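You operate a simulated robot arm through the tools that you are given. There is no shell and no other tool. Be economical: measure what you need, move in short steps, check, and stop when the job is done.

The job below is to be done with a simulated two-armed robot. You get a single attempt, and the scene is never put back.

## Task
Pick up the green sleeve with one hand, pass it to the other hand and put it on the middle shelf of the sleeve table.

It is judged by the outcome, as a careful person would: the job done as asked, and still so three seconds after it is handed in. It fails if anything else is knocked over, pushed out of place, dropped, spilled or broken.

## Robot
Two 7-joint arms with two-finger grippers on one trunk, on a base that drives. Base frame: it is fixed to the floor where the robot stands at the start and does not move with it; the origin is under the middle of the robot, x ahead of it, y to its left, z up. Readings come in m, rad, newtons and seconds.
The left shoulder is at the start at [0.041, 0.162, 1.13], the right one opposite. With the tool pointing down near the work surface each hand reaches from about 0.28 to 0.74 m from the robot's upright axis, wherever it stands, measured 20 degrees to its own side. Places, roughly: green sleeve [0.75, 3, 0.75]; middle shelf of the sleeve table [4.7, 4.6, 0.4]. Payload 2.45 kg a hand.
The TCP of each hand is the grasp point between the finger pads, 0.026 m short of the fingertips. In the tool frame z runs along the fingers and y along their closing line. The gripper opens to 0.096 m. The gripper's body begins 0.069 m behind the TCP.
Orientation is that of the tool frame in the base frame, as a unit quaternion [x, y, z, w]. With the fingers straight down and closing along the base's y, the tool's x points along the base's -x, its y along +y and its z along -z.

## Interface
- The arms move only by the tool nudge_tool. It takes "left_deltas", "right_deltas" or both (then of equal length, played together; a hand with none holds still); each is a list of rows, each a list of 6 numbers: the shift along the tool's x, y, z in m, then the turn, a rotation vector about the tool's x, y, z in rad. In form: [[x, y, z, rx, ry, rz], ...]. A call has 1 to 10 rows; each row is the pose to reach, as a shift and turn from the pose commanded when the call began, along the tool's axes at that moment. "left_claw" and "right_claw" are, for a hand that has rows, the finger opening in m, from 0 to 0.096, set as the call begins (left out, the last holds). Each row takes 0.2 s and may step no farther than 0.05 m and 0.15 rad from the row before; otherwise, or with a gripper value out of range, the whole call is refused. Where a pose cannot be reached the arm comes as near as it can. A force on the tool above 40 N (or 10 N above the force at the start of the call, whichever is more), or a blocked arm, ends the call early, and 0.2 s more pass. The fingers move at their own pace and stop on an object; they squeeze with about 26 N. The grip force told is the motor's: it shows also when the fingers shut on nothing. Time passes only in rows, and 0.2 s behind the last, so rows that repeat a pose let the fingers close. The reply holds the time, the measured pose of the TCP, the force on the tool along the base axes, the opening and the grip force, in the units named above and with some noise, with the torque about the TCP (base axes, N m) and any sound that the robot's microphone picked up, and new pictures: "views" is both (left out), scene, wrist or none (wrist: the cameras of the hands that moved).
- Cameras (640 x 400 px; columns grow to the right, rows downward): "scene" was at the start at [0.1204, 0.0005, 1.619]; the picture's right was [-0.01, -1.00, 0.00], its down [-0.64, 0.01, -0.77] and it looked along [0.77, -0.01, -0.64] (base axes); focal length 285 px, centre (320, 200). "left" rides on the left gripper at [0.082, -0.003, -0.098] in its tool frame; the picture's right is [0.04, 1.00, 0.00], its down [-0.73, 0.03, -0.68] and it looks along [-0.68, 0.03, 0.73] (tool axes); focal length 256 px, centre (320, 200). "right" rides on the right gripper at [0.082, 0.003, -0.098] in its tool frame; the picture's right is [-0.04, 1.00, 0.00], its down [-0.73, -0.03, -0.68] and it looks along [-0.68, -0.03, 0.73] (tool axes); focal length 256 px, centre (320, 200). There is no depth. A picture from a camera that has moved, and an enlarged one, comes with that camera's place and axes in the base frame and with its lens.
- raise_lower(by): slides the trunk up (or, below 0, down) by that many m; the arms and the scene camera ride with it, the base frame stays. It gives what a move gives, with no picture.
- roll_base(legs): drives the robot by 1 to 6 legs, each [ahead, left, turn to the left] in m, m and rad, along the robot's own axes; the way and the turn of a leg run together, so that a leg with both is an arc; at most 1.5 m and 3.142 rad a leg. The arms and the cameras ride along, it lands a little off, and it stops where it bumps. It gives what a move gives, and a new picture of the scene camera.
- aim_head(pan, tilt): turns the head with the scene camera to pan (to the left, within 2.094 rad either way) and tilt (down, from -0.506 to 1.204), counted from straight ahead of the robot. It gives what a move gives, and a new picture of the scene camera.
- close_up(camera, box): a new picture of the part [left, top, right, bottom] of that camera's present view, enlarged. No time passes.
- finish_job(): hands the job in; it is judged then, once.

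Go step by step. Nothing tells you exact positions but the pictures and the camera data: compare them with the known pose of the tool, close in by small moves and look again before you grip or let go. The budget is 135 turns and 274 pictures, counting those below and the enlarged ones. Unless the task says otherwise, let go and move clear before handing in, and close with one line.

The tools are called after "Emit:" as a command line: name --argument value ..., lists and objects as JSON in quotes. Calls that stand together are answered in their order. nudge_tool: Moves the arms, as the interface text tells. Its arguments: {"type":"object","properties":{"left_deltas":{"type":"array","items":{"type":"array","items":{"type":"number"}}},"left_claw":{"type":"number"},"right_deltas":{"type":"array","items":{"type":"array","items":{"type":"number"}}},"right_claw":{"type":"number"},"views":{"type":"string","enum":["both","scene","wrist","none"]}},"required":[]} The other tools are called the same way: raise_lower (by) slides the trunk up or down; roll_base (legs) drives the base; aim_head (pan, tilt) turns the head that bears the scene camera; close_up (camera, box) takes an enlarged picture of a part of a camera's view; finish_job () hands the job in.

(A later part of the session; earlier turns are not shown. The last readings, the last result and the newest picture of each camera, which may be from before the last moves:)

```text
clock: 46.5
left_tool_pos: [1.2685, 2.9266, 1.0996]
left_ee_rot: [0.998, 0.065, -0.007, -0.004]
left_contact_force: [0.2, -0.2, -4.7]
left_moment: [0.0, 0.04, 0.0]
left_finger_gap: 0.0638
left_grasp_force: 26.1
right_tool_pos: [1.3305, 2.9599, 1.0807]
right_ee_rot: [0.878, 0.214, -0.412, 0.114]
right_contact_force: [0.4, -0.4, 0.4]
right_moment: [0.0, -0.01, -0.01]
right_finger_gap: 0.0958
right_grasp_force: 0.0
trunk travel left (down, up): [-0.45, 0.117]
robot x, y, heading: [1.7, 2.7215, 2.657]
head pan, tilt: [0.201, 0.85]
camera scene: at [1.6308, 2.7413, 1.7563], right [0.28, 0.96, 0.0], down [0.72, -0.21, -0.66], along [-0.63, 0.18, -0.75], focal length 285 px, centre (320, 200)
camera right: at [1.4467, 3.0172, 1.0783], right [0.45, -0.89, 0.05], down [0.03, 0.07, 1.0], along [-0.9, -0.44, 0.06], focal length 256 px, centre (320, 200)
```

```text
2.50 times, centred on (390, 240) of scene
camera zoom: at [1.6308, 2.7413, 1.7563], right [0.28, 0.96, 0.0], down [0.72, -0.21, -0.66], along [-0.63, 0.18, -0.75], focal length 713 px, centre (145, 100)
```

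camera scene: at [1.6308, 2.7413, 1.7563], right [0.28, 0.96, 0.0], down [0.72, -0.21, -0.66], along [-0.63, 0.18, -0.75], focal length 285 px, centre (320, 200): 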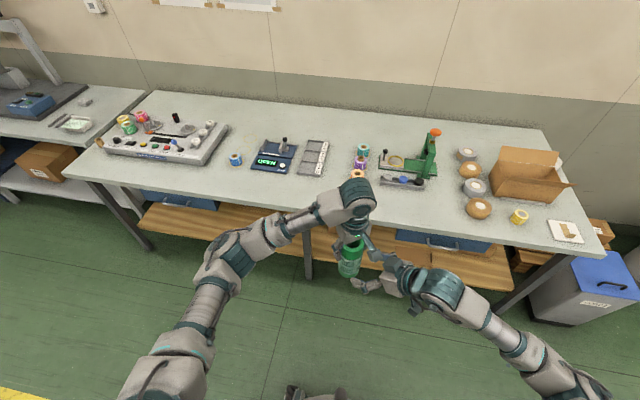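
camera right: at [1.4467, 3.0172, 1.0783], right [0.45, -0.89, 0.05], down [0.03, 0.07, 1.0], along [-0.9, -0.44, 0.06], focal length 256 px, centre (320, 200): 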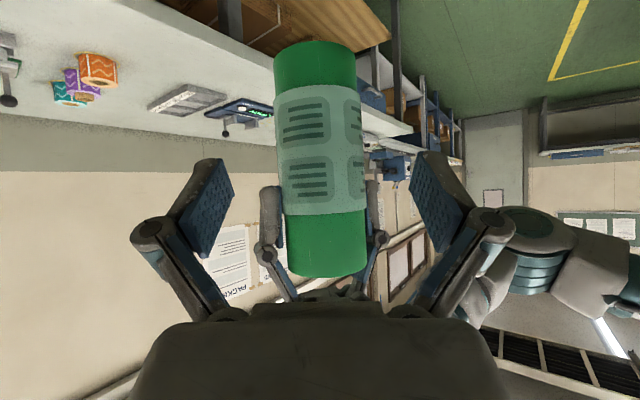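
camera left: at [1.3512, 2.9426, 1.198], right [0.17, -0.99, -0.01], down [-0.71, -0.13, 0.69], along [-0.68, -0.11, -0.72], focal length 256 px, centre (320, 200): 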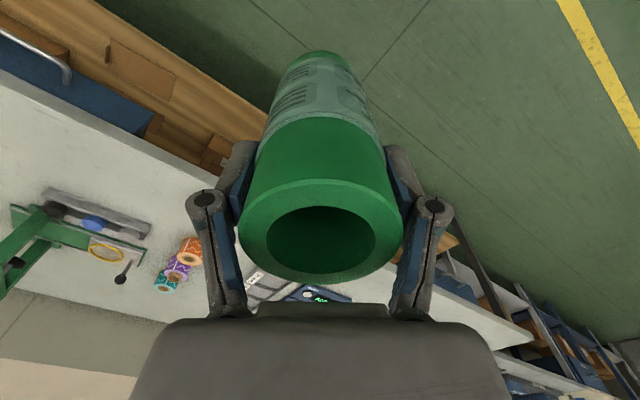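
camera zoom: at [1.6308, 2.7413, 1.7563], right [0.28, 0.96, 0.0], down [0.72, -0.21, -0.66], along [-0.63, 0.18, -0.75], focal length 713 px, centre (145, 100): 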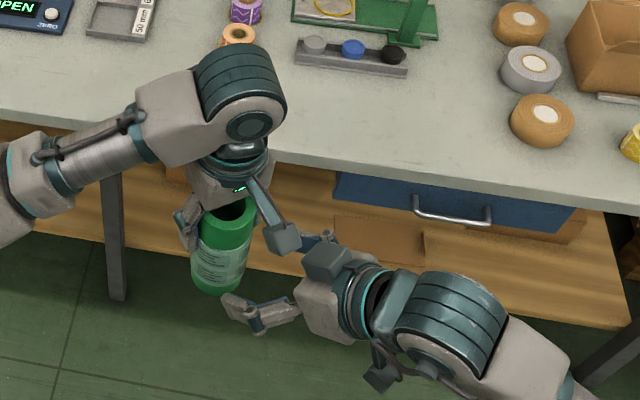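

Lined up well: the tube sits mid-way between the right fingers and below it there's clearance to the left hand. I continue in.

Emit:
nudge_tool --right_deltas '[[0.002, 0, 0.025, 0, 0, 0], [0.003, 0, 0.05, 0, 0, 0], [0.0035, 0, 0.07, 0, 0, 0]]'

Emit:
close_up --camera "scene" --box '[280, 160, 500, 320]'

```text
clock: 47.3
left_tool_pos: [1.2687, 2.9277, 1.1009]
left_ee_rot: [0.998, 0.064, -0.007, -0.004]
left_contact_force: [-0.1, 0.1, -4.1]
left_moment: [-0.02, 0.0, -0.02]
left_finger_gap: 0.0638
left_grasp_force: 26.2
right_tool_pos: [1.2883, 2.9328, 1.0349]
right_ee_rot: [0.879, 0.212, -0.412, 0.112]
right_contact_force: [-0.5, -0.3, -0.3]
right_moment: [-0.02, -0.01, -0.02]
right_finger_gap: 0.0958
right_grasp_force: 0.1
trunk travel left (down, up): [-0.45, 0.117]
robot x, y, heading: [1.6993, 2.7203, 2.661]
head pan, tilt: [0.201, 0.85]
camera scene: at [1.6317, 2.7407, 1.7563], right [0.28, 0.96, 0.0], down [0.72, -0.21, -0.66], along [-0.63, 0.18, -0.75], focal length 285 px, centre (320, 200)
camera right: at [1.4041, 2.9911, 1.0319], right [0.44, -0.89, 0.05], down [0.03, 0.07, 1.0], along [-0.9, -0.44, 0.06], focal length 256 px, centre (320, 200)
```

scene: 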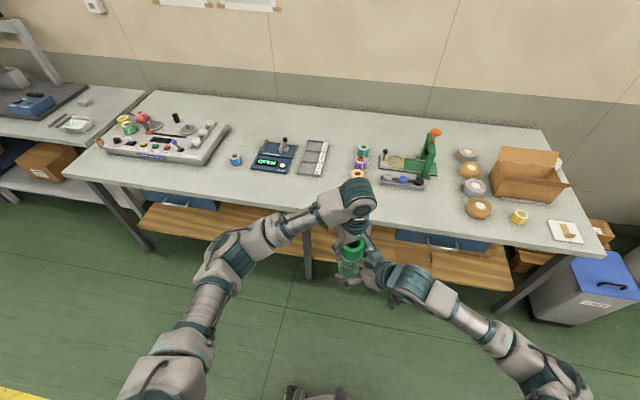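
right: 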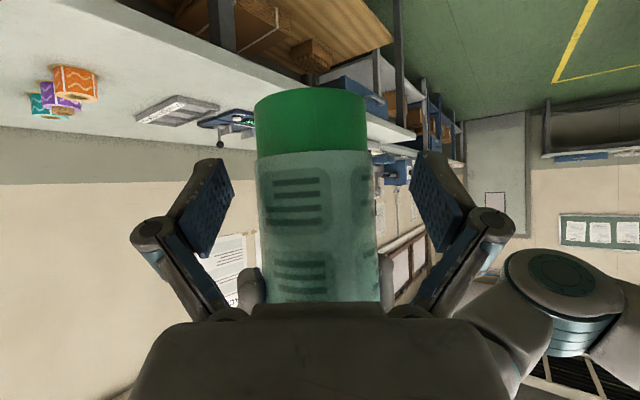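

```text
2.50 times, centred on (390, 240) of scene
camera zoom: at [1.6317, 2.7407, 1.7563], right [0.28, 0.96, 0.0], down [0.72, -0.21, -0.66], along [-0.63, 0.18, -0.75], focal length 713 px, centre (145, 100)
```

zoom: 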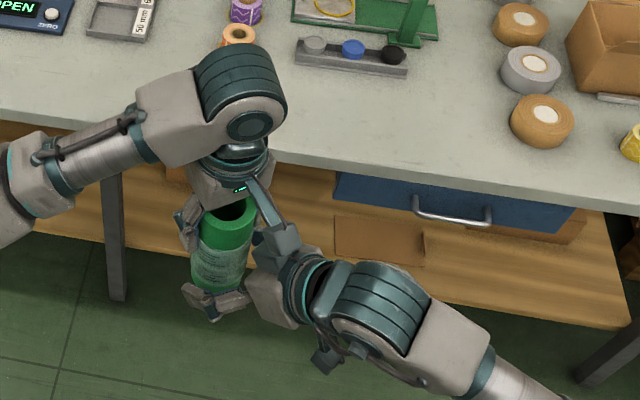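

Clear everywhere. I go the last 1.6 cm and close the right gripper while the left holds.

Emit:
nudge_tool --right_deltas '[[0, -0.001, 0.008, 0, 0, 0], [0, -0.002, 0.016, 0, 0, 0]]' --views "none"

Emit:
nudge_tool --right_deltas '[[0, 0, 0, 0, 0, 0], [0, 0, 0, 0, 0, 0], [0, 0, 0, 0, 0, 0], [0, 0, 0, 0, 0, 0]]' --right_claw 0.04

Emit:
close_up --camera "scene" --box '[280, 160, 500, 320]'

```text
clock: 47.9
left_tool_pos: [1.2688, 2.9279, 1.0993]
left_ee_rot: [0.998, 0.064, -0.007, -0.004]
left_contact_force: [0.0, 0.3, -3.7]
left_moment: [0.02, 0.04, -0.02]
left_finger_gap: 0.0639
left_grasp_force: 26.2
right_tool_pos: [1.2764, 2.9309, 1.0243]
right_ee_rot: [0.878, 0.213, -0.412, 0.113]
right_contact_force: [-0.6, -0.3, 0.2]
right_moment: [-0.01, -0.04, 0.0]
right_finger_gap: 0.0958
right_grasp_force: 0.0
trunk travel left (down, up): [-0.45, 0.117]
robot x, y, heading: [1.7005, 2.7237, 2.661]
head pan, tilt: [0.201, 0.85]
```

```text
clock: 48.9
left_tool_pos: [1.2701, 2.928, 1.0991]
left_ee_rot: [0.998, 0.065, -0.007, -0.004]
left_contact_force: [-2.5, -4.3, -7.2]
left_moment: [-0.8, -0.13, 0.05]
left_finger_gap: 0.0639
left_grasp_force: 25.9
right_tool_pos: [1.276, 2.9309, 1.0231]
right_ee_rot: [0.878, 0.213, -0.413, 0.113]
right_contact_force: [3.4, 4.8, 3.3]
right_moment: [0.43, 0.43, -0.11]
right_finger_gap: 0.0633
right_grasp_force: 26.2
trunk travel left (down, up): [-0.45, 0.117]
robot x, y, heading: [1.7003, 2.7221, 2.661]
head pan, tilt: [0.201, 0.85]
camera scene: at [1.6321, 2.7415, 1.7563], right [0.28, 0.96, 0.0], down [0.72, -0.21, -0.66], along [-0.63, 0.18, -0.75], focal length 285 px, centre (320, 200)
camera right: at [1.3917, 2.9884, 1.022], right [0.44, -0.89, 0.05], down [0.03, 0.07, 1.0], along [-0.9, -0.44, 0.06], focal length 256 px, centre (320, 200)
```

scene: 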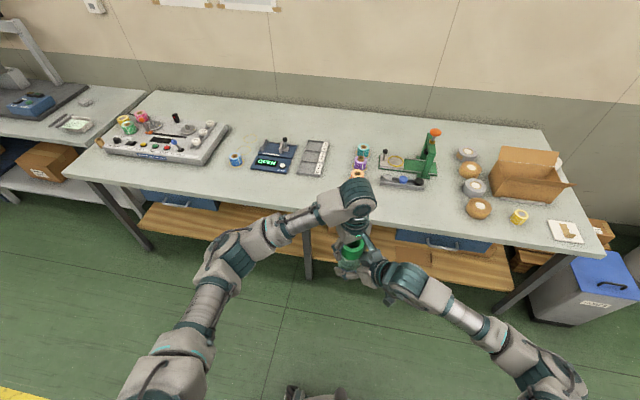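
right: 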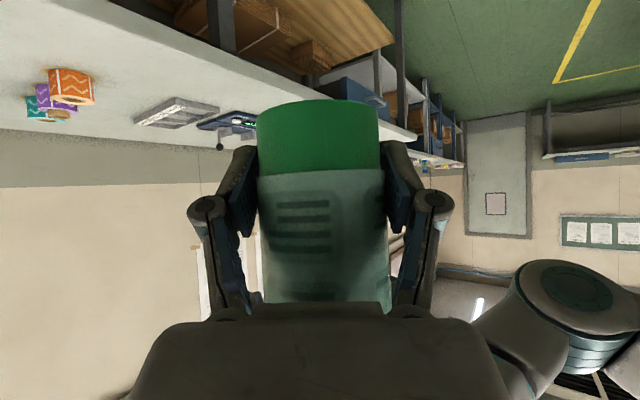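

```text
2.50 times, centred on (390, 240) of scene
camera zoom: at [1.6321, 2.7415, 1.7563], right [0.28, 0.96, 0.0], down [0.72, -0.21, -0.66], along [-0.63, 0.18, -0.75], focal length 713 px, centre (145, 100)
```

zoom: 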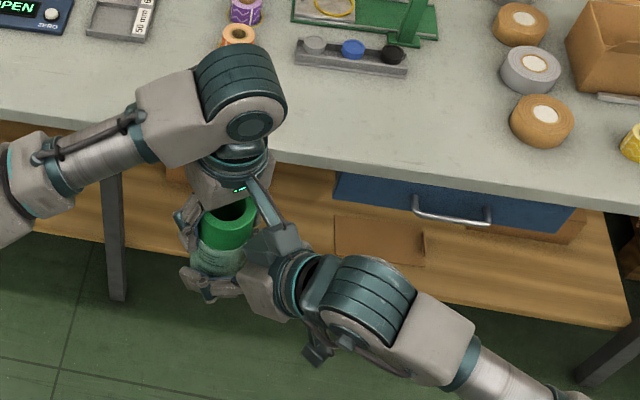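

Both hands grip the tube. I open the left gripper and hold, then withdraw it straight up.

Emit:
nudge_tool --left_deltas '[[0, 0, 0, 0, 0, 0], [0, 0, 0, 0, 0, 0]]' --left_claw 0.096 --views "none"

Emit:
nudge_tool --left_deltas '[[0, 0, -0.02, 0, 0, 0], [0, 0, -0.05, 0, 0, 0], [0, 0, -0.09, 0, 0, 0], [0, 0, -0.13, 0, 0, 0]]'

```text
clock: 49.5
left_tool_pos: [1.2696, 2.9276, 1.1014]
left_ee_rot: [0.998, 0.065, -0.008, -0.005]
left_contact_force: [-0.6, 0.0, -0.2]
left_moment: [-0.01, -0.02, -0.01]
left_finger_gap: 0.096
left_grasp_force: 0.1
right_tool_pos: [1.2774, 2.9297, 1.024]
right_ee_rot: [0.878, 0.213, -0.412, 0.114]
right_contact_force: [-0.7, -0.4, -0.1]
right_moment: [-0.01, -0.01, 0.0]
right_finger_gap: 0.063
right_grasp_force: 25.9
trunk travel left (down, up): [-0.45, 0.117]
robot x, y, heading: [1.7021, 2.7221, 2.652]
head pan, tilt: [0.201, 0.85]
```

```text
clock: 50.5
left_tool_pos: [1.2733, 2.9255, 1.2305]
left_ee_rot: [0.998, 0.065, -0.007, -0.004]
left_contact_force: [-0.4, 0.4, -0.3]
left_moment: [-0.02, -0.01, 0.01]
left_finger_gap: 0.0961
left_grasp_force: 0.1
right_tool_pos: [1.2769, 2.9306, 1.024]
right_ee_rot: [0.878, 0.213, -0.413, 0.114]
right_contact_force: [-0.3, -0.8, 0.2]
right_moment: [-0.04, 0.03, 0.02]
right_finger_gap: 0.063
right_grasp_force: 26.2
trunk travel left (down, up): [-0.45, 0.117]
robot x, y, heading: [1.7012, 2.7221, 2.663]
head pan, tilt: [0.201, 0.85]
camera scene: at [1.6332, 2.7411, 1.7564], right [0.28, 0.96, 0.0], down [0.72, -0.21, -0.66], along [-0.63, 0.18, -0.75], focal length 285 px, centre (320, 200)
camera left: at [1.3545, 2.939, 1.3281], right [0.17, -0.99, -0.01], down [-0.71, -0.13, 0.69], along [-0.68, -0.11, -0.72], focal length 256 px, centre (320, 200)
```

scene: 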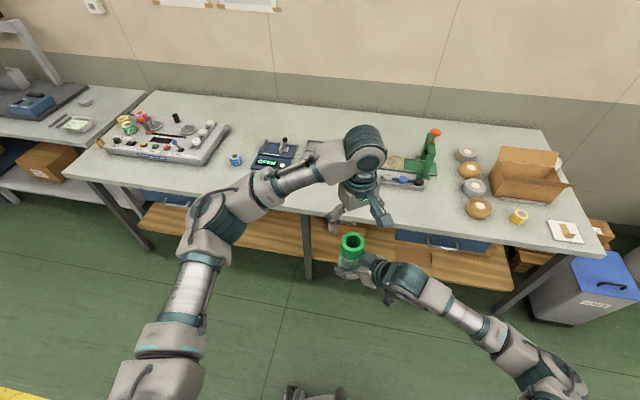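
left: 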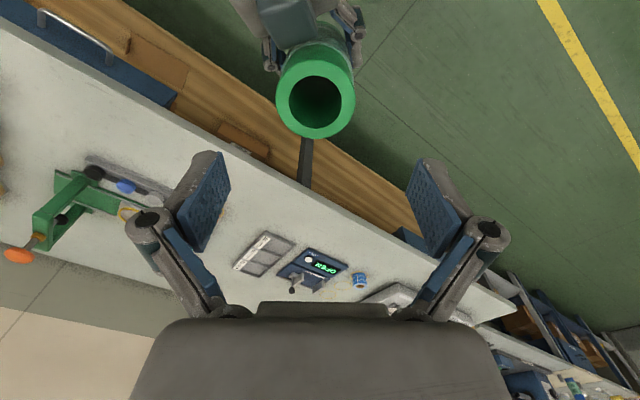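

The right hand now holds the sleeve alone. I move the left hand out to the left, then turn along the aisle and look toward the sleeve table.

Emit:
nudge_tool --left_deltas '[[0, 0.04, -0.02, 0, 0, 0], [0, 0.085, -0.02, 0, 0, 0], [-0.01, 0.13, -0.02, 0, 0, 0], [-0.02, 0.175, -0.02, 0, 0, 0], [-0.03, 0.22, -0.02, 0, 0, 0], [-0.03, 0.26, -0.02, 0, 0, 0]]' --views "none"

Emit:
roll_base --legs '[[0, 0, -1.58]]'

Emit:
aim_head --pan -0.5 --tilt 0.35

```text
clock: 51.9
left_tool_pos: [1.2754, 2.66, 1.2489]
left_ee_rot: [0.998, 0.064, -0.007, -0.006]
left_contact_force: [0.2, -0.8, -0.7]
left_moment: [0.02, 0.02, 0.0]
left_finger_gap: 0.0961
left_grasp_force: 0.0
right_tool_pos: [1.2761, 2.9287, 1.0244]
right_ee_rot: [0.879, 0.214, -0.412, 0.112]
right_contact_force: [0.3, -0.2, -0.1]
right_moment: [0.0, -0.03, -0.02]
right_finger_gap: 0.0631
right_grasp_force: 26.5
trunk travel left (down, up): [-0.45, 0.117]
robot x, y, heading: [1.7008, 2.7192, 2.658]
head pan, tilt: [0.201, 0.85]
```

```text
clock: 56.1
left_tool_pos: [1.6417, 3.146, 1.249]
left_ee_rot: [0.753, -0.658, -0.001, -0.009]
left_contact_force: [-0.1, -0.4, -0.5]
left_moment: [0.0, 0.03, -0.01]
left_finger_gap: 0.0959
left_grasp_force: 0.1
right_tool_pos: [1.9073, 3.1475, 1.0229]
right_ee_rot: [0.773, -0.469, -0.371, -0.211]
right_contact_force: [-0.4, 0.2, 0.4]
right_moment: [-0.03, 0.0, 0.0]
right_finger_gap: 0.0629
right_grasp_force: 25.5
trunk travel left (down, up): [-0.45, 0.117]
robot x, y, heading: [1.7012, 2.7203, 1.095]
head pan, tilt: [0.201, 0.85]
camera scene: at [1.7154, 2.7903, 1.7564], right [0.96, -0.27, 0.0], down [-0.21, -0.72, -0.66], along [0.18, 0.63, -0.75], focal length 285 px, centre (320, 200)
```

scene: 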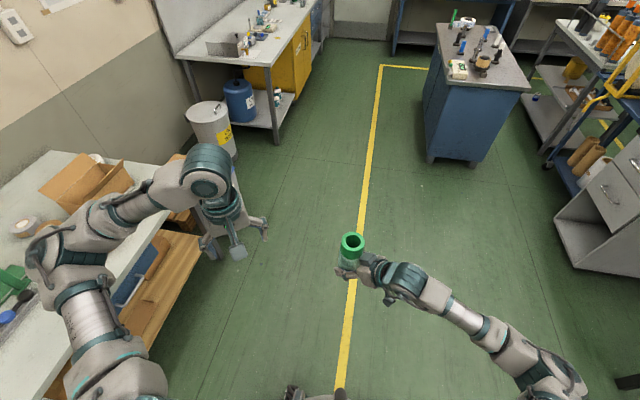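

```text
clock: 57.1
left_tool_pos: [1.6401, 3.1433, 1.2513]
left_ee_rot: [0.752, -0.659, -0.002, -0.01]
left_contact_force: [-0.6, 0.4, -0.6]
left_moment: [0.03, -0.01, 0.04]
left_finger_gap: 0.096
left_grasp_force: 0.1
right_tool_pos: [1.9057, 3.1437, 1.0248]
right_ee_rot: [0.774, -0.468, -0.371, -0.212]
right_contact_force: [-0.2, 0.2, -0.1]
right_moment: [-0.01, 0.01, 0.05]
right_finger_gap: 0.0629
right_grasp_force: 26.0
trunk travel left (down, up): [-0.45, 0.117]
robot x, y, heading: [1.7008, 2.7192, 1.093]
head pan, tilt: [-0.499, 0.351]
camera scene: at [1.7714, 2.7674, 1.8], right [0.56, -0.83, 0.0], down [-0.29, -0.2, -0.94], along [0.78, 0.52, -0.35], focal length 285 px, centre (320, 200)
```

scene: 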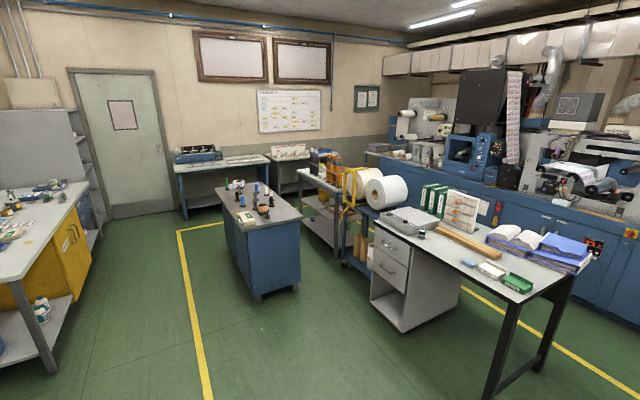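

Emit:
close_up --camera "scene" --box '[210, 130, 450, 310]'

Emit:
close_up --camera "scene" --box '[285, 140, 405, 230]'

```text
2.22 times, centred on (330, 220) of scene
camera zoom: at [1.7714, 2.7674, 1.8], right [0.56, -0.83, 0.0], down [-0.29, -0.2, -0.94], along [0.78, 0.52, -0.35], focal length 634 px, centre (298, 156)
```

zoom: 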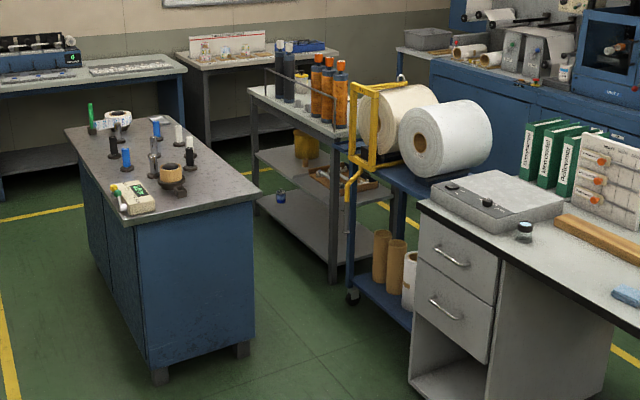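

```text
4.44 times, centred on (345, 185) of scene
camera zoom: at [1.7714, 2.7674, 1.8], right [0.56, -0.83, 0.0], down [-0.29, -0.2, -0.94], along [0.78, 0.52, -0.35], focal length 1267 px, centre (209, 267)
```

zoom: 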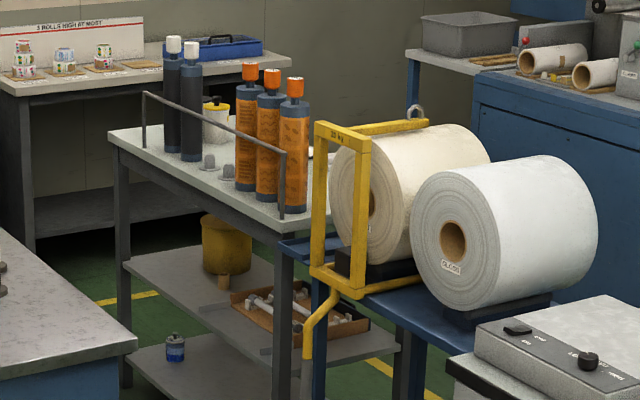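

The target shelved table is at the far side behind the blue cabinet; the gap between them is about 0.6 m. I look down at my own base to see how wide it is.

Emit:
aim_head --pan 0.9 --tilt 1.2

Emit:
aim_head --pan -1.2 --tilt 1.2

```text
clock: 58.7
left_tool_pos: [1.6402, 3.1424, 1.2501]
left_ee_rot: [0.752, -0.659, -0.002, -0.01]
left_contact_force: [-0.3, -0.2, -0.6]
left_moment: [-0.02, 0.0, 0.03]
left_finger_gap: 0.0962
left_grasp_force: 0.0
right_tool_pos: [1.9056, 3.1437, 1.0263]
right_ee_rot: [0.774, -0.468, -0.371, -0.212]
right_contact_force: [-0.7, 0.6, 0.3]
right_moment: [-0.02, -0.02, 0.02]
right_finger_gap: 0.0629
right_grasp_force: 26.4
trunk travel left (down, up): [-0.45, 0.117]
robot x, y, heading: [1.6985, 2.7205, 1.091]
head pan, tilt: [0.901, 1.201]
camera scene: at [1.6711, 2.766, 1.7328], right [0.91, 0.41, 0.0], down [0.38, -0.85, -0.36], along [-0.15, 0.33, -0.93], focal length 285 px, centre (320, 200)
```

scene: 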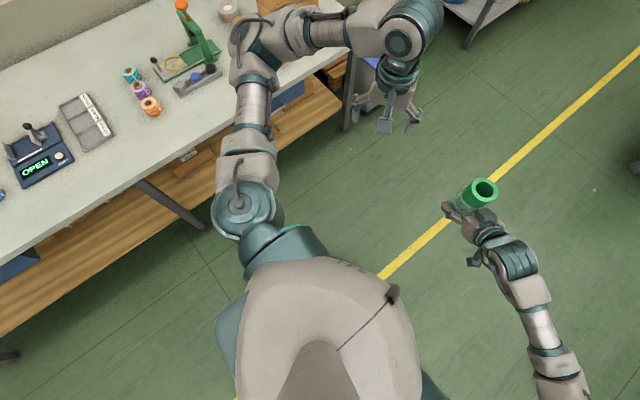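

```text
clock: 60.7
left_tool_pos: [1.6407, 3.1434, 1.2501]
left_ee_rot: [0.753, -0.658, -0.002, -0.01]
left_contact_force: [-1.1, -0.1, -0.3]
left_moment: [-0.01, 0.0, 0.01]
left_finger_gap: 0.0959
left_grasp_force: 0.0
right_tool_pos: [1.9054, 3.1445, 1.0257]
right_ee_rot: [0.773, -0.468, -0.372, -0.212]
right_contact_force: [-0.2, -0.5, 0.4]
right_moment: [-0.02, 0.01, 0.03]
right_finger_gap: 0.063
right_grasp_force: 26.3
trunk travel left (down, up): [-0.45, 0.117]
robot x, y, heading: [1.7009, 2.721, 1.093]
head pan, tilt: [-1.201, 1.201]
camera scene: at [1.7498, 2.7088, 1.7329], right [-0.11, -0.99, 0.0], down [-0.93, 0.1, -0.36], along [0.36, -0.04, -0.93], focal length 285 px, centre (320, 200)
```

scene: 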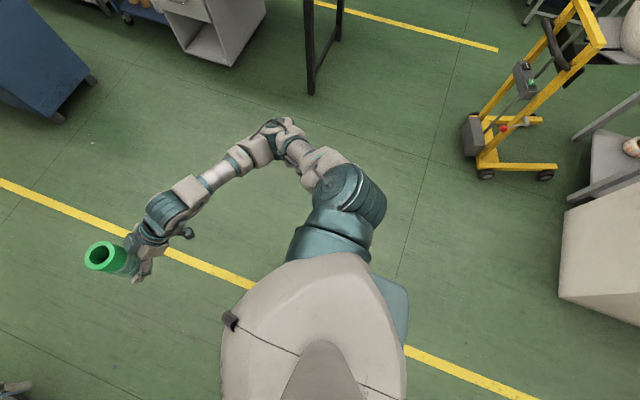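

My base is about 0.62 m wide, too wide for the cabinet gap, so I'll go round past the cabinet's far end. I drive down the aisle and look at the shelves from closer by.

Emit:
roll_base --legs '[[1.5, 0.1, 0], [1.4, 0, 0]]'

Emit:
aim_head --pan -1.0 --tilt 0.4

```text
refused: leg 1 is longer than a leg can be; nothing moved
```

```text
clock: 61.8
left_tool_pos: [1.6401, 3.1438, 1.2492]
left_ee_rot: [0.752, -0.659, -0.001, -0.01]
left_contact_force: [0.5, -0.1, -0.3]
left_moment: [0.02, -0.01, -0.02]
left_finger_gap: 0.0962
left_grasp_force: 0.1
right_tool_pos: [1.9062, 3.1437, 1.0252]
right_ee_rot: [0.773, -0.468, -0.372, -0.212]
right_contact_force: [0.7, -0.9, -0.3]
right_moment: [-0.01, 0.01, -0.04]
right_finger_gap: 0.0631
right_grasp_force: 26.2
trunk travel left (down, up): [-0.45, 0.117]
robot x, y, heading: [1.7039, 2.7208, 1.097]
head pan, tilt: [-1.0, 0.4]
camera scene: at [1.7864, 2.7236, 1.7956], right [0.09, -1.0, 0.0], down [-0.39, -0.04, -0.92], along [0.92, 0.08, -0.39], focal length 285 px, centre (320, 200)
```

scene: 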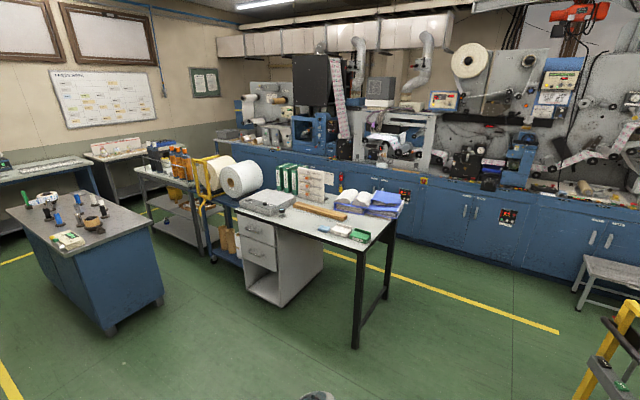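

There's a ~1 m lane behind the desk and sleeve table (between them and the blue bench) that I can enter past the desk's near end. I first pull the right hand back closer to my body.

Emit:
nudge_tool --right_deltas '[[0.015, 0.036, -0.018, 0, 0, 0], [0.03, 0.072, -0.037, 0, 0, 0], [0.042, 0.1, -0.051, 0, 0, 0]]' --views "scene"

Emit:
aim_head --pan -1.6 --tilt 0.6

```text
clock: 62.6
left_tool_pos: [1.6395, 3.1425, 1.2502]
left_ee_rot: [0.753, -0.658, -0.003, -0.009]
left_contact_force: [-0.2, 0.9, -0.1]
left_moment: [0.02, -0.01, 0.03]
left_finger_gap: 0.096
left_grasp_force: 0.0
right_tool_pos: [1.8485, 3.0366, 1.0275]
right_ee_rot: [0.773, -0.469, -0.371, -0.213]
right_contact_force: [0.0, -1.3, -3.8]
right_moment: [-0.02, -0.03, 0.04]
right_finger_gap: 0.063
right_grasp_force: 26.2
trunk travel left (down, up): [-0.45, 0.117]
robot x, y, heading: [1.7029, 2.719, 1.091]
head pan, tilt: [-1.0, 0.4]
camera scene: at [1.7861, 2.7221, 1.7957], right [0.09, -1.0, 0.0], down [-0.39, -0.04, -0.92], along [0.92, 0.08, -0.39], focal length 285 px, centre (320, 200)
```

scene: 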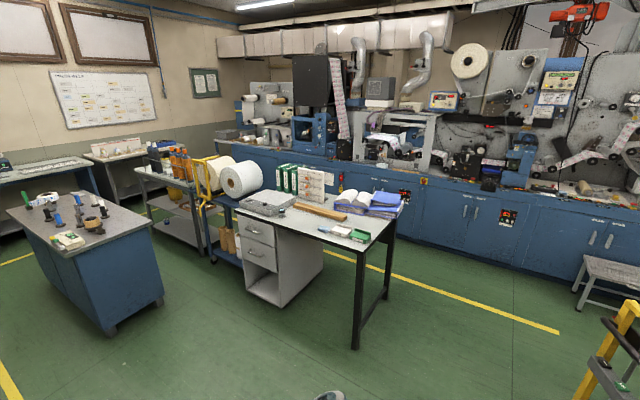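

```text
clock: 63.6
left_tool_pos: [1.6387, 3.1419, 1.2488]
left_ee_rot: [0.752, -0.659, -0.003, -0.009]
left_contact_force: [-0.2, -0.3, 0.3]
left_moment: [0.03, 0.02, -0.01]
left_finger_gap: 0.0957
left_grasp_force: 0.1
right_tool_pos: [1.8481, 3.0371, 1.0279]
right_ee_rot: [0.774, -0.468, -0.371, -0.211]
right_contact_force: [1.2, -0.1, -4.6]
right_moment: [-0.04, 0.03, 0.0]
right_finger_gap: 0.0626
right_grasp_force: 25.9
trunk travel left (down, up): [-0.45, 0.117]
robot x, y, heading: [1.7032, 2.7204, 1.09]
head pan, tilt: [-1.6, 0.6]
camera scene: at [1.7712, 2.6712, 1.7777], right [-0.49, -0.87, 0.0], down [-0.49, 0.27, -0.83], along [0.72, -0.4, -0.56], focal length 285 px, centre (320, 200)
```

scene: 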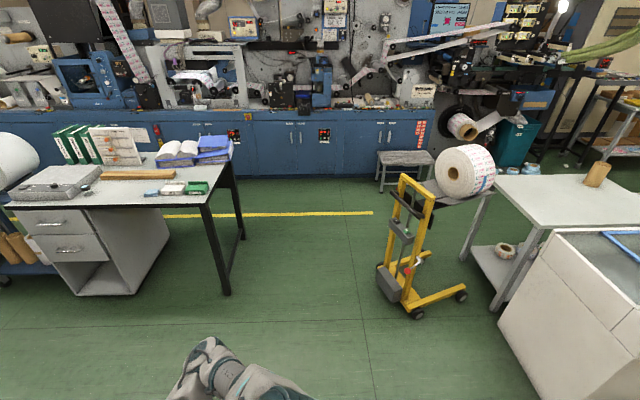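

The gap between the jack and the desk is about 1.1 m, enough. I slide sideways to the right through it in steps.

Emit:
roll_base --legs '[[0.06, -1.1, 0], [0, -0.9, 0]]'

Emit:
aim_head --pan -0.4 --tilt 0.7

```text
clock: 73.6
left_tool_pos: [3.4484, 2.2687, 1.251]
left_ee_rot: [0.756, -0.654, -0.003, -0.01]
left_contact_force: [0.0, -0.1, 0.0]
left_moment: [-0.02, 0.0, 0.0]
left_finger_gap: 0.0959
left_grasp_force: 0.0
right_tool_pos: [3.6577, 2.1662, 1.0274]
right_ee_rot: [0.776, -0.464, -0.373, -0.209]
right_contact_force: [0.7, 0.7, -4.1]
right_moment: [-0.02, 0.01, -0.03]
right_finger_gap: 0.0628
right_grasp_force: 25.9
trunk travel left (down, up): [-0.45, 0.117]
robot x, y, heading: [3.5129, 1.8473, 1.102]
head pan, tilt: [-1.6, 0.6]
camera scene: at [3.5875, 1.7976, 1.7773], right [-0.48, -0.88, 0.0], down [-0.5, 0.27, -0.82], along [0.72, -0.39, -0.57], focal length 285 px, centre (320, 200)
```

scene: 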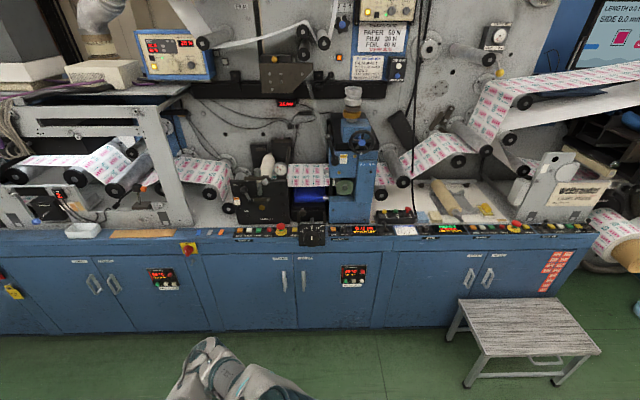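

```text
clock: 75.0
left_tool_pos: [3.4426, 2.2689, 1.2514]
left_ee_rot: [0.756, -0.654, -0.003, -0.011]
left_contact_force: [-0.7, 0.7, 1.2]
left_moment: [0.02, 0.0, 0.0]
left_finger_gap: 0.0956
left_grasp_force: 0.1
right_tool_pos: [3.6533, 2.1657, 1.0274]
right_ee_rot: [0.776, -0.463, -0.372, -0.211]
right_contact_force: [-0.3, 0.0, -4.9]
right_moment: [0.0, -0.01, 0.03]
right_finger_gap: 0.0629
right_grasp_force: 26.0
trunk travel left (down, up): [-0.45, 0.117]
robot x, y, heading: [3.5142, 1.8518, 1.11]
head pan, tilt: [-0.4, 0.7]
camera scene: at [3.5662, 1.899, 1.7688], right [0.65, -0.76, 0.0], down [-0.49, -0.42, -0.76], along [0.58, 0.49, -0.65], focal length 285 px, centre (320, 200)
```

scene: 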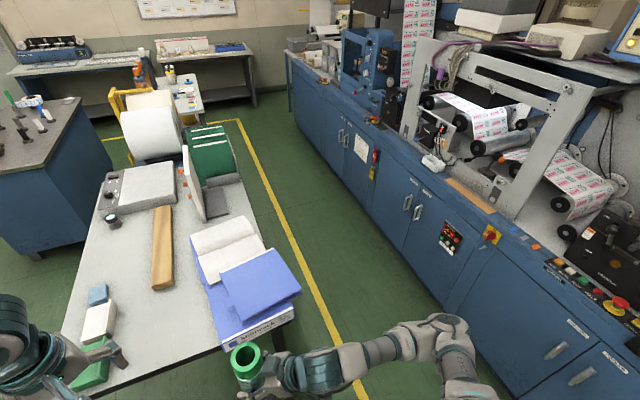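

I'm at the desk's back corner; the lane centre is about 0.7 m further right. I slide there and look down the lane.

Emit:
roll_base --legs '[[0, -0.7, -0.008]]'

Emit:
aim_head --pan 0.0 --tilt 0.6

```text
clock: 78.9
left_tool_pos: [4.0758, 1.9482, 1.25]
left_ee_rot: [0.753, -0.658, -0.001, -0.012]
left_contact_force: [-0.2, 0.7, 0.1]
left_moment: [0.03, 0.03, 0.02]
left_finger_gap: 0.0961
left_grasp_force: 0.0
right_tool_pos: [4.2854, 1.8434, 1.0292]
right_ee_rot: [0.774, -0.467, -0.371, -0.213]
right_contact_force: [-0.9, -0.4, -3.7]
right_moment: [0.02, 0.0, -0.02]
right_finger_gap: 0.0631
right_grasp_force: 26.3
trunk travel left (down, up): [-0.45, 0.117]
robot x, y, heading: [4.1415, 1.5268, 1.093]
head pan, tilt: [-0.4, 0.7]
camera scene: at [4.196, 1.5775, 1.7688], right [0.64, -0.77, 0.0], down [-0.49, -0.41, -0.76], along [0.59, 0.49, -0.65], focal length 285 px, centre (320, 200)
```

scene: 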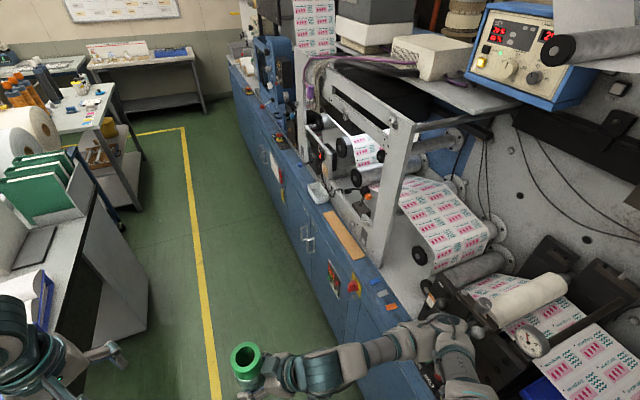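

```text
clock: 79.8
left_tool_pos: [4.0752, 1.946, 1.2513]
left_ee_rot: [0.753, -0.658, -0.001, -0.012]
left_contact_force: [0.3, 0.1, -0.2]
left_moment: [-0.01, -0.03, -0.01]
left_finger_gap: 0.096
left_grasp_force: 0.0
right_tool_pos: [4.2838, 1.8426, 1.0296]
right_ee_rot: [0.773, -0.467, -0.373, -0.213]
right_contact_force: [0.1, 0.8, -4.2]
right_moment: [0.01, -0.03, -0.02]
right_finger_gap: 0.0628
right_grasp_force: 26.2
trunk travel left (down, up): [-0.45, 0.117]
robot x, y, heading: [4.1398, 1.526, 1.094]
head pan, tilt: [0.0, 0.6]
camera scene: at [4.1709, 1.6052, 1.7769], right [0.89, -0.46, 0.0], down [-0.26, -0.51, -0.82], along [0.38, 0.73, -0.57], focal length 285 px, centre (320, 200)
```

scene: 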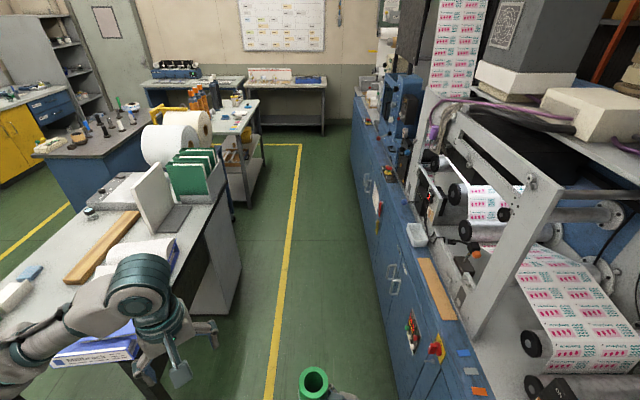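

Lane is clear ahead. I drive up it to just short of the sleeve table's far part and look left at its shelves.

Emit:
roll_base --legs '[[1.3, 0.04, 0.005], [1.0, 0.0, 0.0]]'

Emit:
aim_head --pan 0.9 --tilt 0.8

```text
clock: 91.0
left_tool_pos: [5.0869, 3.9994, 1.2521]
left_ee_rot: [0.755, -0.656, -0.004, -0.012]
left_contact_force: [0.5, -0.1, 0.7]
left_moment: [0.0, 0.01, 0.0]
left_finger_gap: 0.0961
left_grasp_force: 0.1
right_tool_pos: [5.2967, 3.8964, 1.0292]
right_ee_rot: [0.775, -0.464, -0.373, -0.212]
right_contact_force: [0.0, 0.0, -4.4]
right_moment: [-0.01, -0.03, 0.02]
right_finger_gap: 0.0627
right_grasp_force: 25.9
trunk travel left (down, up): [-0.45, 0.117]
robot x, y, heading: [5.1534, 3.5866, 1.097]
head pan, tilt: [0.0, 0.6]
camera scene: at [5.1875, 3.655, 1.7773], right [0.89, -0.46, 0.0], down [-0.26, -0.5, -0.82], along [0.37, 0.73, -0.57], focal length 285 px, centre (320, 200)
```

scene: 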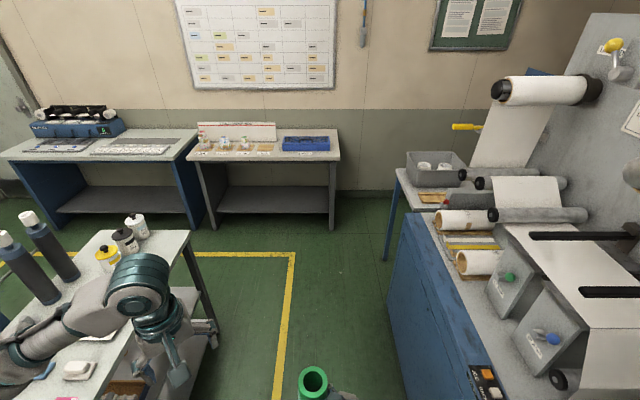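

```text
clock: 92.2
left_tool_pos: [5.086, 3.9991, 1.253]
left_ee_rot: [0.754, -0.656, -0.002, -0.013]
left_contact_force: [0.4, 0.4, -0.1]
left_moment: [0.0, 0.06, 0.0]
left_finger_gap: 0.0962
left_grasp_force: 0.0
right_tool_pos: [5.2955, 3.8959, 1.0297]
right_ee_rot: [0.774, -0.465, -0.372, -0.214]
right_contact_force: [-0.2, 0.4, -4.5]
right_moment: [0.0, 0.02, 0.01]
right_finger_gap: 0.0628
right_grasp_force: 26.1
trunk travel left (down, up): [-0.45, 0.117]
robot x, y, heading: [5.1568, 3.5841, 1.099]
head pan, tilt: [0.901, 0.799]
camera scene: at [5.1124, 3.6515, 1.7605], right [0.91, 0.41, 0.0], down [0.3, -0.65, -0.7], along [-0.29, 0.63, -0.72], focal length 285 px, centre (320, 200)
```

scene: 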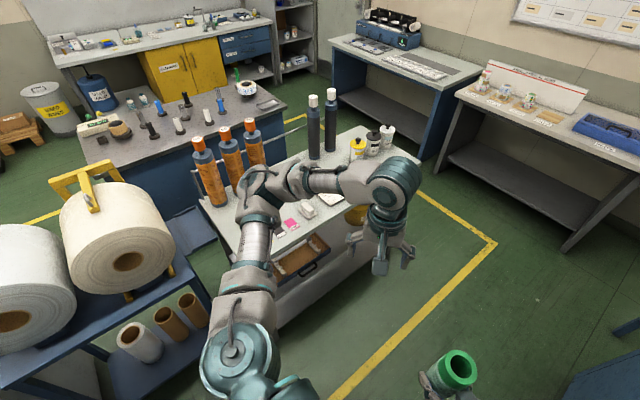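

Plenty of room in the lane; the table's back edge is ~0.7 m to my left. I drive level with its middle, turn to face it, and look at the middle shelf.

Emit:
roll_base --legs '[[0.62, 0, 0], [0, 0, 1.565]]'

Emit:
aim_head --pan 0.0 --tilt 0.9

```text
clock: 99.5
left_tool_pos: [5.0238, 4.0842, 1.2535]
left_ee_rot: [0.998, 0.054, -0.011, -0.007]
left_contact_force: [0.0, -0.7, 0.7]
left_moment: [-0.02, 0.05, 0.01]
left_finger_gap: 0.0962
left_grasp_force: 0.2
right_tool_pos: [5.1326, 4.2898, 1.0307]
right_ee_rot: [0.88, 0.205, -0.415, 0.105]
right_contact_force: [0.7, 0.6, -4.7]
right_moment: [0.03, -0.03, -0.01]
right_finger_gap: 0.063
right_grasp_force: 26.4
trunk travel left (down, up): [-0.45, 0.117]
robot x, y, heading: [5.439, 4.1395, 2.631]
head pan, tilt: [0.901, 0.799]
camera scene: at [5.3726, 4.1021, 1.7605], right [-0.39, 0.92, 0.0], down [0.66, 0.28, -0.7], along [-0.64, -0.27, -0.72], focal length 285 px, centre (320, 200)
```

scene: 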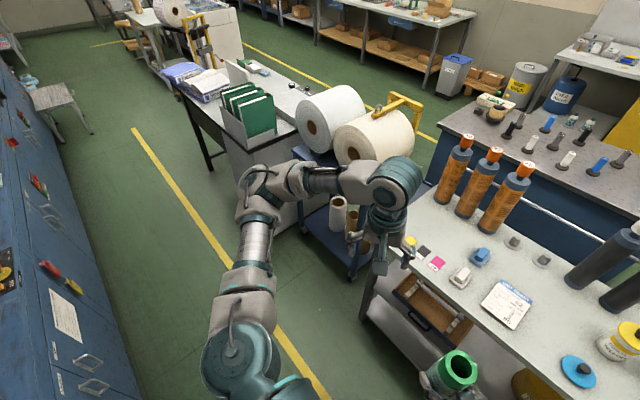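

```text
clock: 100.7
left_tool_pos: [5.0268, 4.0833, 1.2545]
left_ee_rot: [0.998, 0.053, -0.012, -0.008]
left_contact_force: [-0.2, 0.0, 1.3]
left_moment: [-0.01, -0.01, -0.01]
left_finger_gap: 0.096
left_grasp_force: 0.1
right_tool_pos: [5.1353, 4.2902, 1.0312]
right_ee_rot: [0.879, 0.206, -0.416, 0.106]
right_contact_force: [0.5, 1.0, -3.4]
right_moment: [0.04, 0.0, 0.01]
right_finger_gap: 0.0631
right_grasp_force: 25.9
trunk travel left (down, up): [-0.45, 0.117]
robot x, y, heading: [5.4431, 4.1405, 2.636]
head pan, tilt: [0.0, 0.901]
camera scene: at [5.3807, 4.1693, 1.7525], right [0.48, 0.88, 0.0], down [0.69, -0.38, -0.62], along [-0.54, 0.3, -0.79], focal length 285 px, centre (320, 200)
```

scene: 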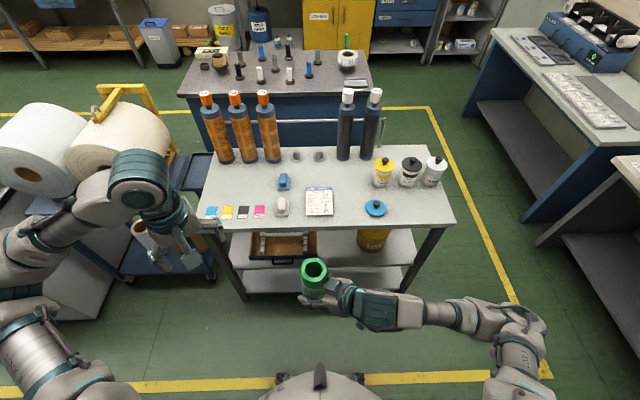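

Facing the table: the middle shelf has an open tool case on the left, a yellow bucket on the right, and a free gap ~0.2 m between them. I lower the trunk to work at shelf height and get a better look in.

Emit:
raise_lower --by -0.44

Emit:
aim_head --pan 0.03 --tilt 0.7

Emit:
close_up --camera "scene" --box '[200, 120, 440, 300]'

```text
refused: -0.44 is not a number from -0.4 to 0.4
```

```text
clock: 101.5
left_tool_pos: [5.0249, 4.0829, 1.2549]
left_ee_rot: [0.998, 0.053, -0.012, -0.009]
left_contact_force: [0.1, -0.2, 0.3]
left_moment: [-0.03, -0.01, -0.02]
left_finger_gap: 0.0961
left_grasp_force: 0.1
right_tool_pos: [5.1347, 4.2887, 1.0322]
right_ee_rot: [0.879, 0.205, -0.417, 0.105]
right_contact_force: [0.3, -0.1, -4.0]
right_moment: [-0.01, 0.0, -0.02]
right_finger_gap: 0.0629
right_grasp_force: 26.1
trunk travel left (down, up): [-0.45, 0.117]
robot x, y, heading: [5.4385, 4.1382, 2.64]
head pan, tilt: [0.03, 0.7]
camera scene: at [5.3714, 4.1717, 1.7686], right [0.46, 0.89, 0.0], down [0.58, -0.3, -0.76], along [-0.68, 0.35, -0.65], focal length 285 px, centre (320, 200)
```

scene: 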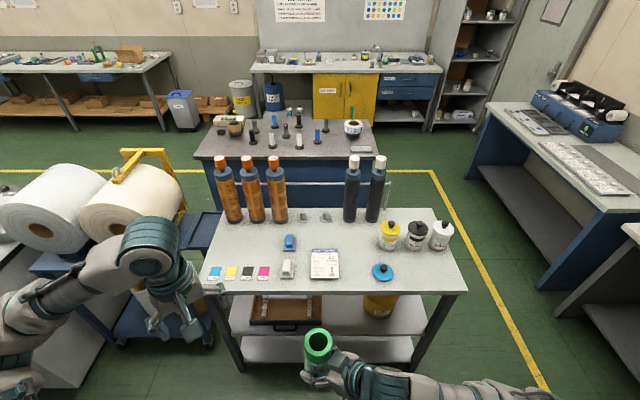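

```text
2.22 times, centred on (320, 210) of scene
camera zoom: at [5.3714, 4.1717, 1.7686], right [0.46, 0.89, 0.0], down [0.58, -0.3, -0.76], along [-0.68, 0.35, -0.65], focal length 634 px, centre (320, 178)
```

zoom: 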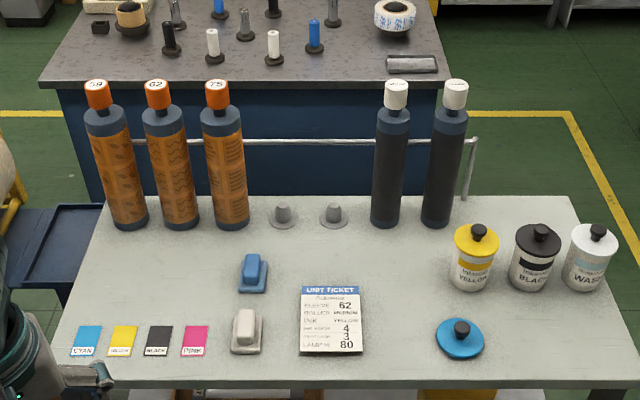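

Emit:
raise_lower --by -0.4

Emit:
aim_head --pan 0.03 --tilt 0.75

Emit:
close_up --camera "scene" --box '[200, 120, 440, 300]'

```text
clock: 105.3
left_tool_pos: [5.0273, 4.0832, 0.8548]
left_ee_rot: [0.998, 0.054, -0.012, -0.008]
left_contact_force: [-0.6, -0.9, -0.5]
left_moment: [0.01, 0.03, 0.0]
left_finger_gap: 0.0962
left_grasp_force: 0.1
right_tool_pos: [5.1692, 4.2715, 0.5314]
right_ee_rot: [0.923, 0.146, -0.283, 0.217]
right_contact_force: [0.3, -0.1, -4.3]
right_moment: [0.0, -0.09, -0.01]
right_finger_gap: 0.0629
right_grasp_force: 25.8
trunk travel left (down, up): [-0.05, 0.517]
robot x, y, heading: [5.442, 4.1388, 2.634]
head pan, tilt: [0.03, 0.7]
```

```text
clock: 105.9
left_tool_pos: [5.0259, 4.0821, 0.855]
left_ee_rot: [0.998, 0.053, -0.012, -0.008]
left_contact_force: [0.2, 0.1, 0.6]
left_moment: [0.0, -0.06, -0.06]
left_finger_gap: 0.0961
left_grasp_force: 0.1
right_tool_pos: [5.1698, 4.2705, 0.5316]
right_ee_rot: [0.923, 0.146, -0.282, 0.217]
right_contact_force: [0.3, -0.4, -4.2]
right_moment: [-0.05, -0.05, 0.01]
right_finger_gap: 0.0632
right_grasp_force: 25.7
trunk travel left (down, up): [-0.05, 0.517]
robot x, y, heading: [5.4415, 4.1374, 2.633]
head pan, tilt: [0.03, 0.75]
camera scene: at [5.1213, 4.3104, 1.325], right [0.46, 0.89, 0.0], down [0.61, -0.31, -0.73], along [-0.65, 0.33, -0.69], focal length 285 px, centre (320, 200)
```

scene: 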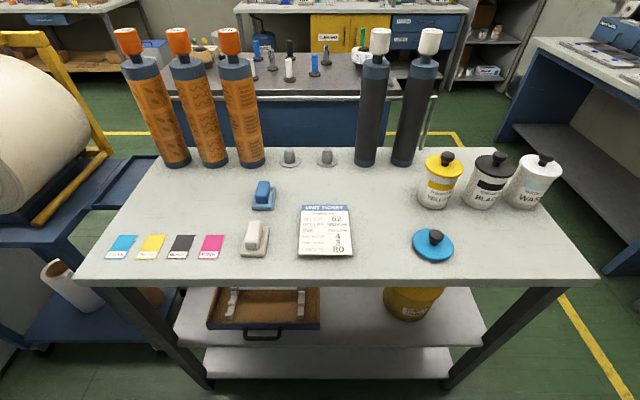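

```text
2.22 times, centred on (320, 210) of scene
camera zoom: at [5.1213, 4.3104, 1.325], right [0.46, 0.89, 0.0], down [0.61, -0.31, -0.73], along [-0.65, 0.33, -0.69], focal length 634 px, centre (320, 178)
```

zoom: 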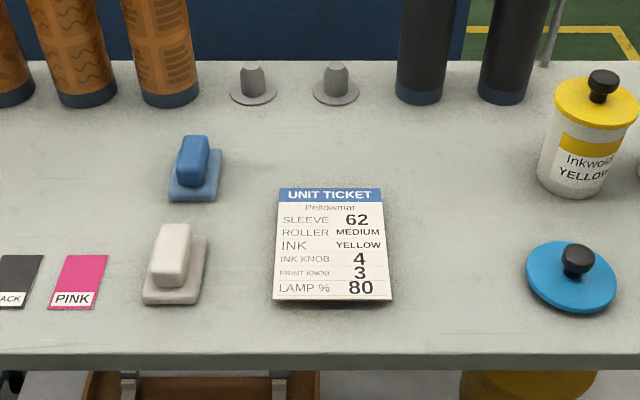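

Lowering makes the trunk lean forward, and the right hand got re-posed (sleeve now tilted ~18°) near the body. I restore the hand's orientation upright, pointing mostly straight ahead, while moving it slightly forward and up, clear of the table.

Emit:
nudge_tool --right_deltas '[[-0.021, -0.017, -0.006, 0.114, -0.055, 0.045], [-0.042, -0.034, -0.013, 0.228, -0.11, 0.09], [-0.063, -0.05, -0.019, 0.342, -0.165, 0.135], [-0.084, -0.067, -0.025, 0.457, -0.219, 0.18], [-0.105, -0.084, -0.032, 0.571, -0.274, 0.225], [-0.126, -0.101, -0.038, 0.685, -0.329, 0.27]]'

Emit:
aim_head --pan 0.0 --tilt 1.15

```text
clock: 107.3
left_tool_pos: [5.0268, 4.0818, 0.8539]
left_ee_rot: [0.998, 0.053, -0.012, -0.008]
left_contact_force: [-0.4, 0.2, -0.4]
left_moment: [0.02, 0.0, 0.02]
left_finger_gap: 0.0963
left_grasp_force: 0.1
right_tool_pos: [5.0851, 4.4716, 0.5827]
right_ee_rot: [0.9, -0.079, -0.428, 0.032]
right_contact_force: [0.2, 0.7, -3.5]
right_moment: [-0.05, 0.01, 0.01]
right_finger_gap: 0.0633
right_grasp_force: 26.6
right hand out of reach, approached as far as the arm can: row 2, 3, 4, 5, 6
trunk travel left (down, up): [-0.05, 0.517]
robot x, y, heading: [5.4379, 4.1406, 2.638]
head pan, tilt: [0.03, 0.75]
camera scene: at [5.1216, 4.3091, 1.3253], right [0.46, 0.89, 0.0], down [0.61, -0.31, -0.73], along [-0.65, 0.33, -0.69], focal length 285 px, centre (320, 200)
camera right: at [5.2133, 4.4549, 0.5807], right [-0.14, -0.98, 0.16], down [0.08, 0.15, 0.99], along [-0.99, 0.15, 0.05], focal length 256 px, centre (320, 200)
```

scene: 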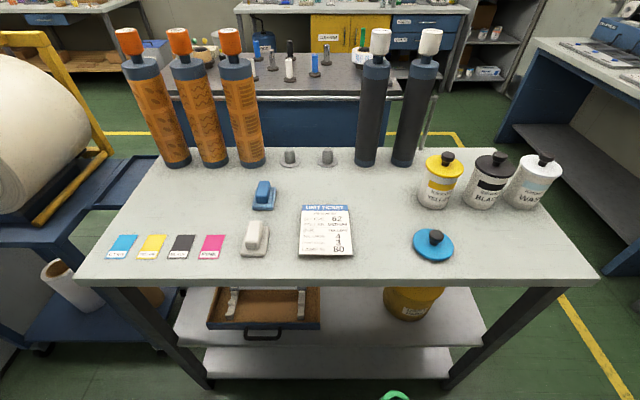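
right: 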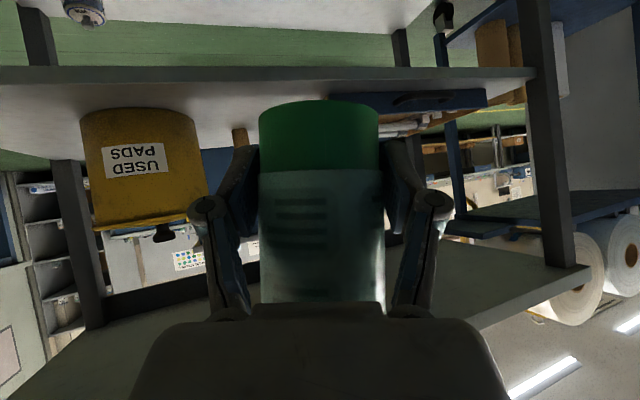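

```text
clock: 108.2
left_tool_pos: [5.0262, 4.0836, 0.8547]
left_ee_rot: [0.998, 0.053, -0.012, -0.008]
left_contact_force: [-1.0, 0.0, -0.1]
left_moment: [-0.01, -0.01, -0.01]
left_finger_gap: 0.0962
left_grasp_force: 0.0
right_tool_pos: [5.0863, 4.4728, 0.5823]
right_ee_rot: [0.9, -0.078, -0.428, 0.033]
right_contact_force: [0.4, -0.2, -4.6]
right_moment: [-0.08, 0.0, 0.0]
right_finger_gap: 0.0633
right_grasp_force: 25.9
trunk travel left (down, up): [-0.05, 0.517]
robot x, y, heading: [5.4378, 4.1403, 2.642]
head pan, tilt: [0.0, 1.15]
camera scene: at [5.1431, 4.3014, 1.2963], right [0.48, 0.88, 0.0], down [0.8, -0.44, -0.4], along [-0.35, 0.2, -0.91], focal length 285 px, centre (320, 200)
```

scene: 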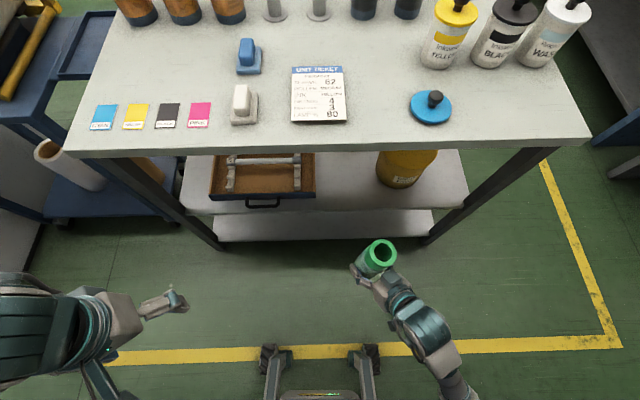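

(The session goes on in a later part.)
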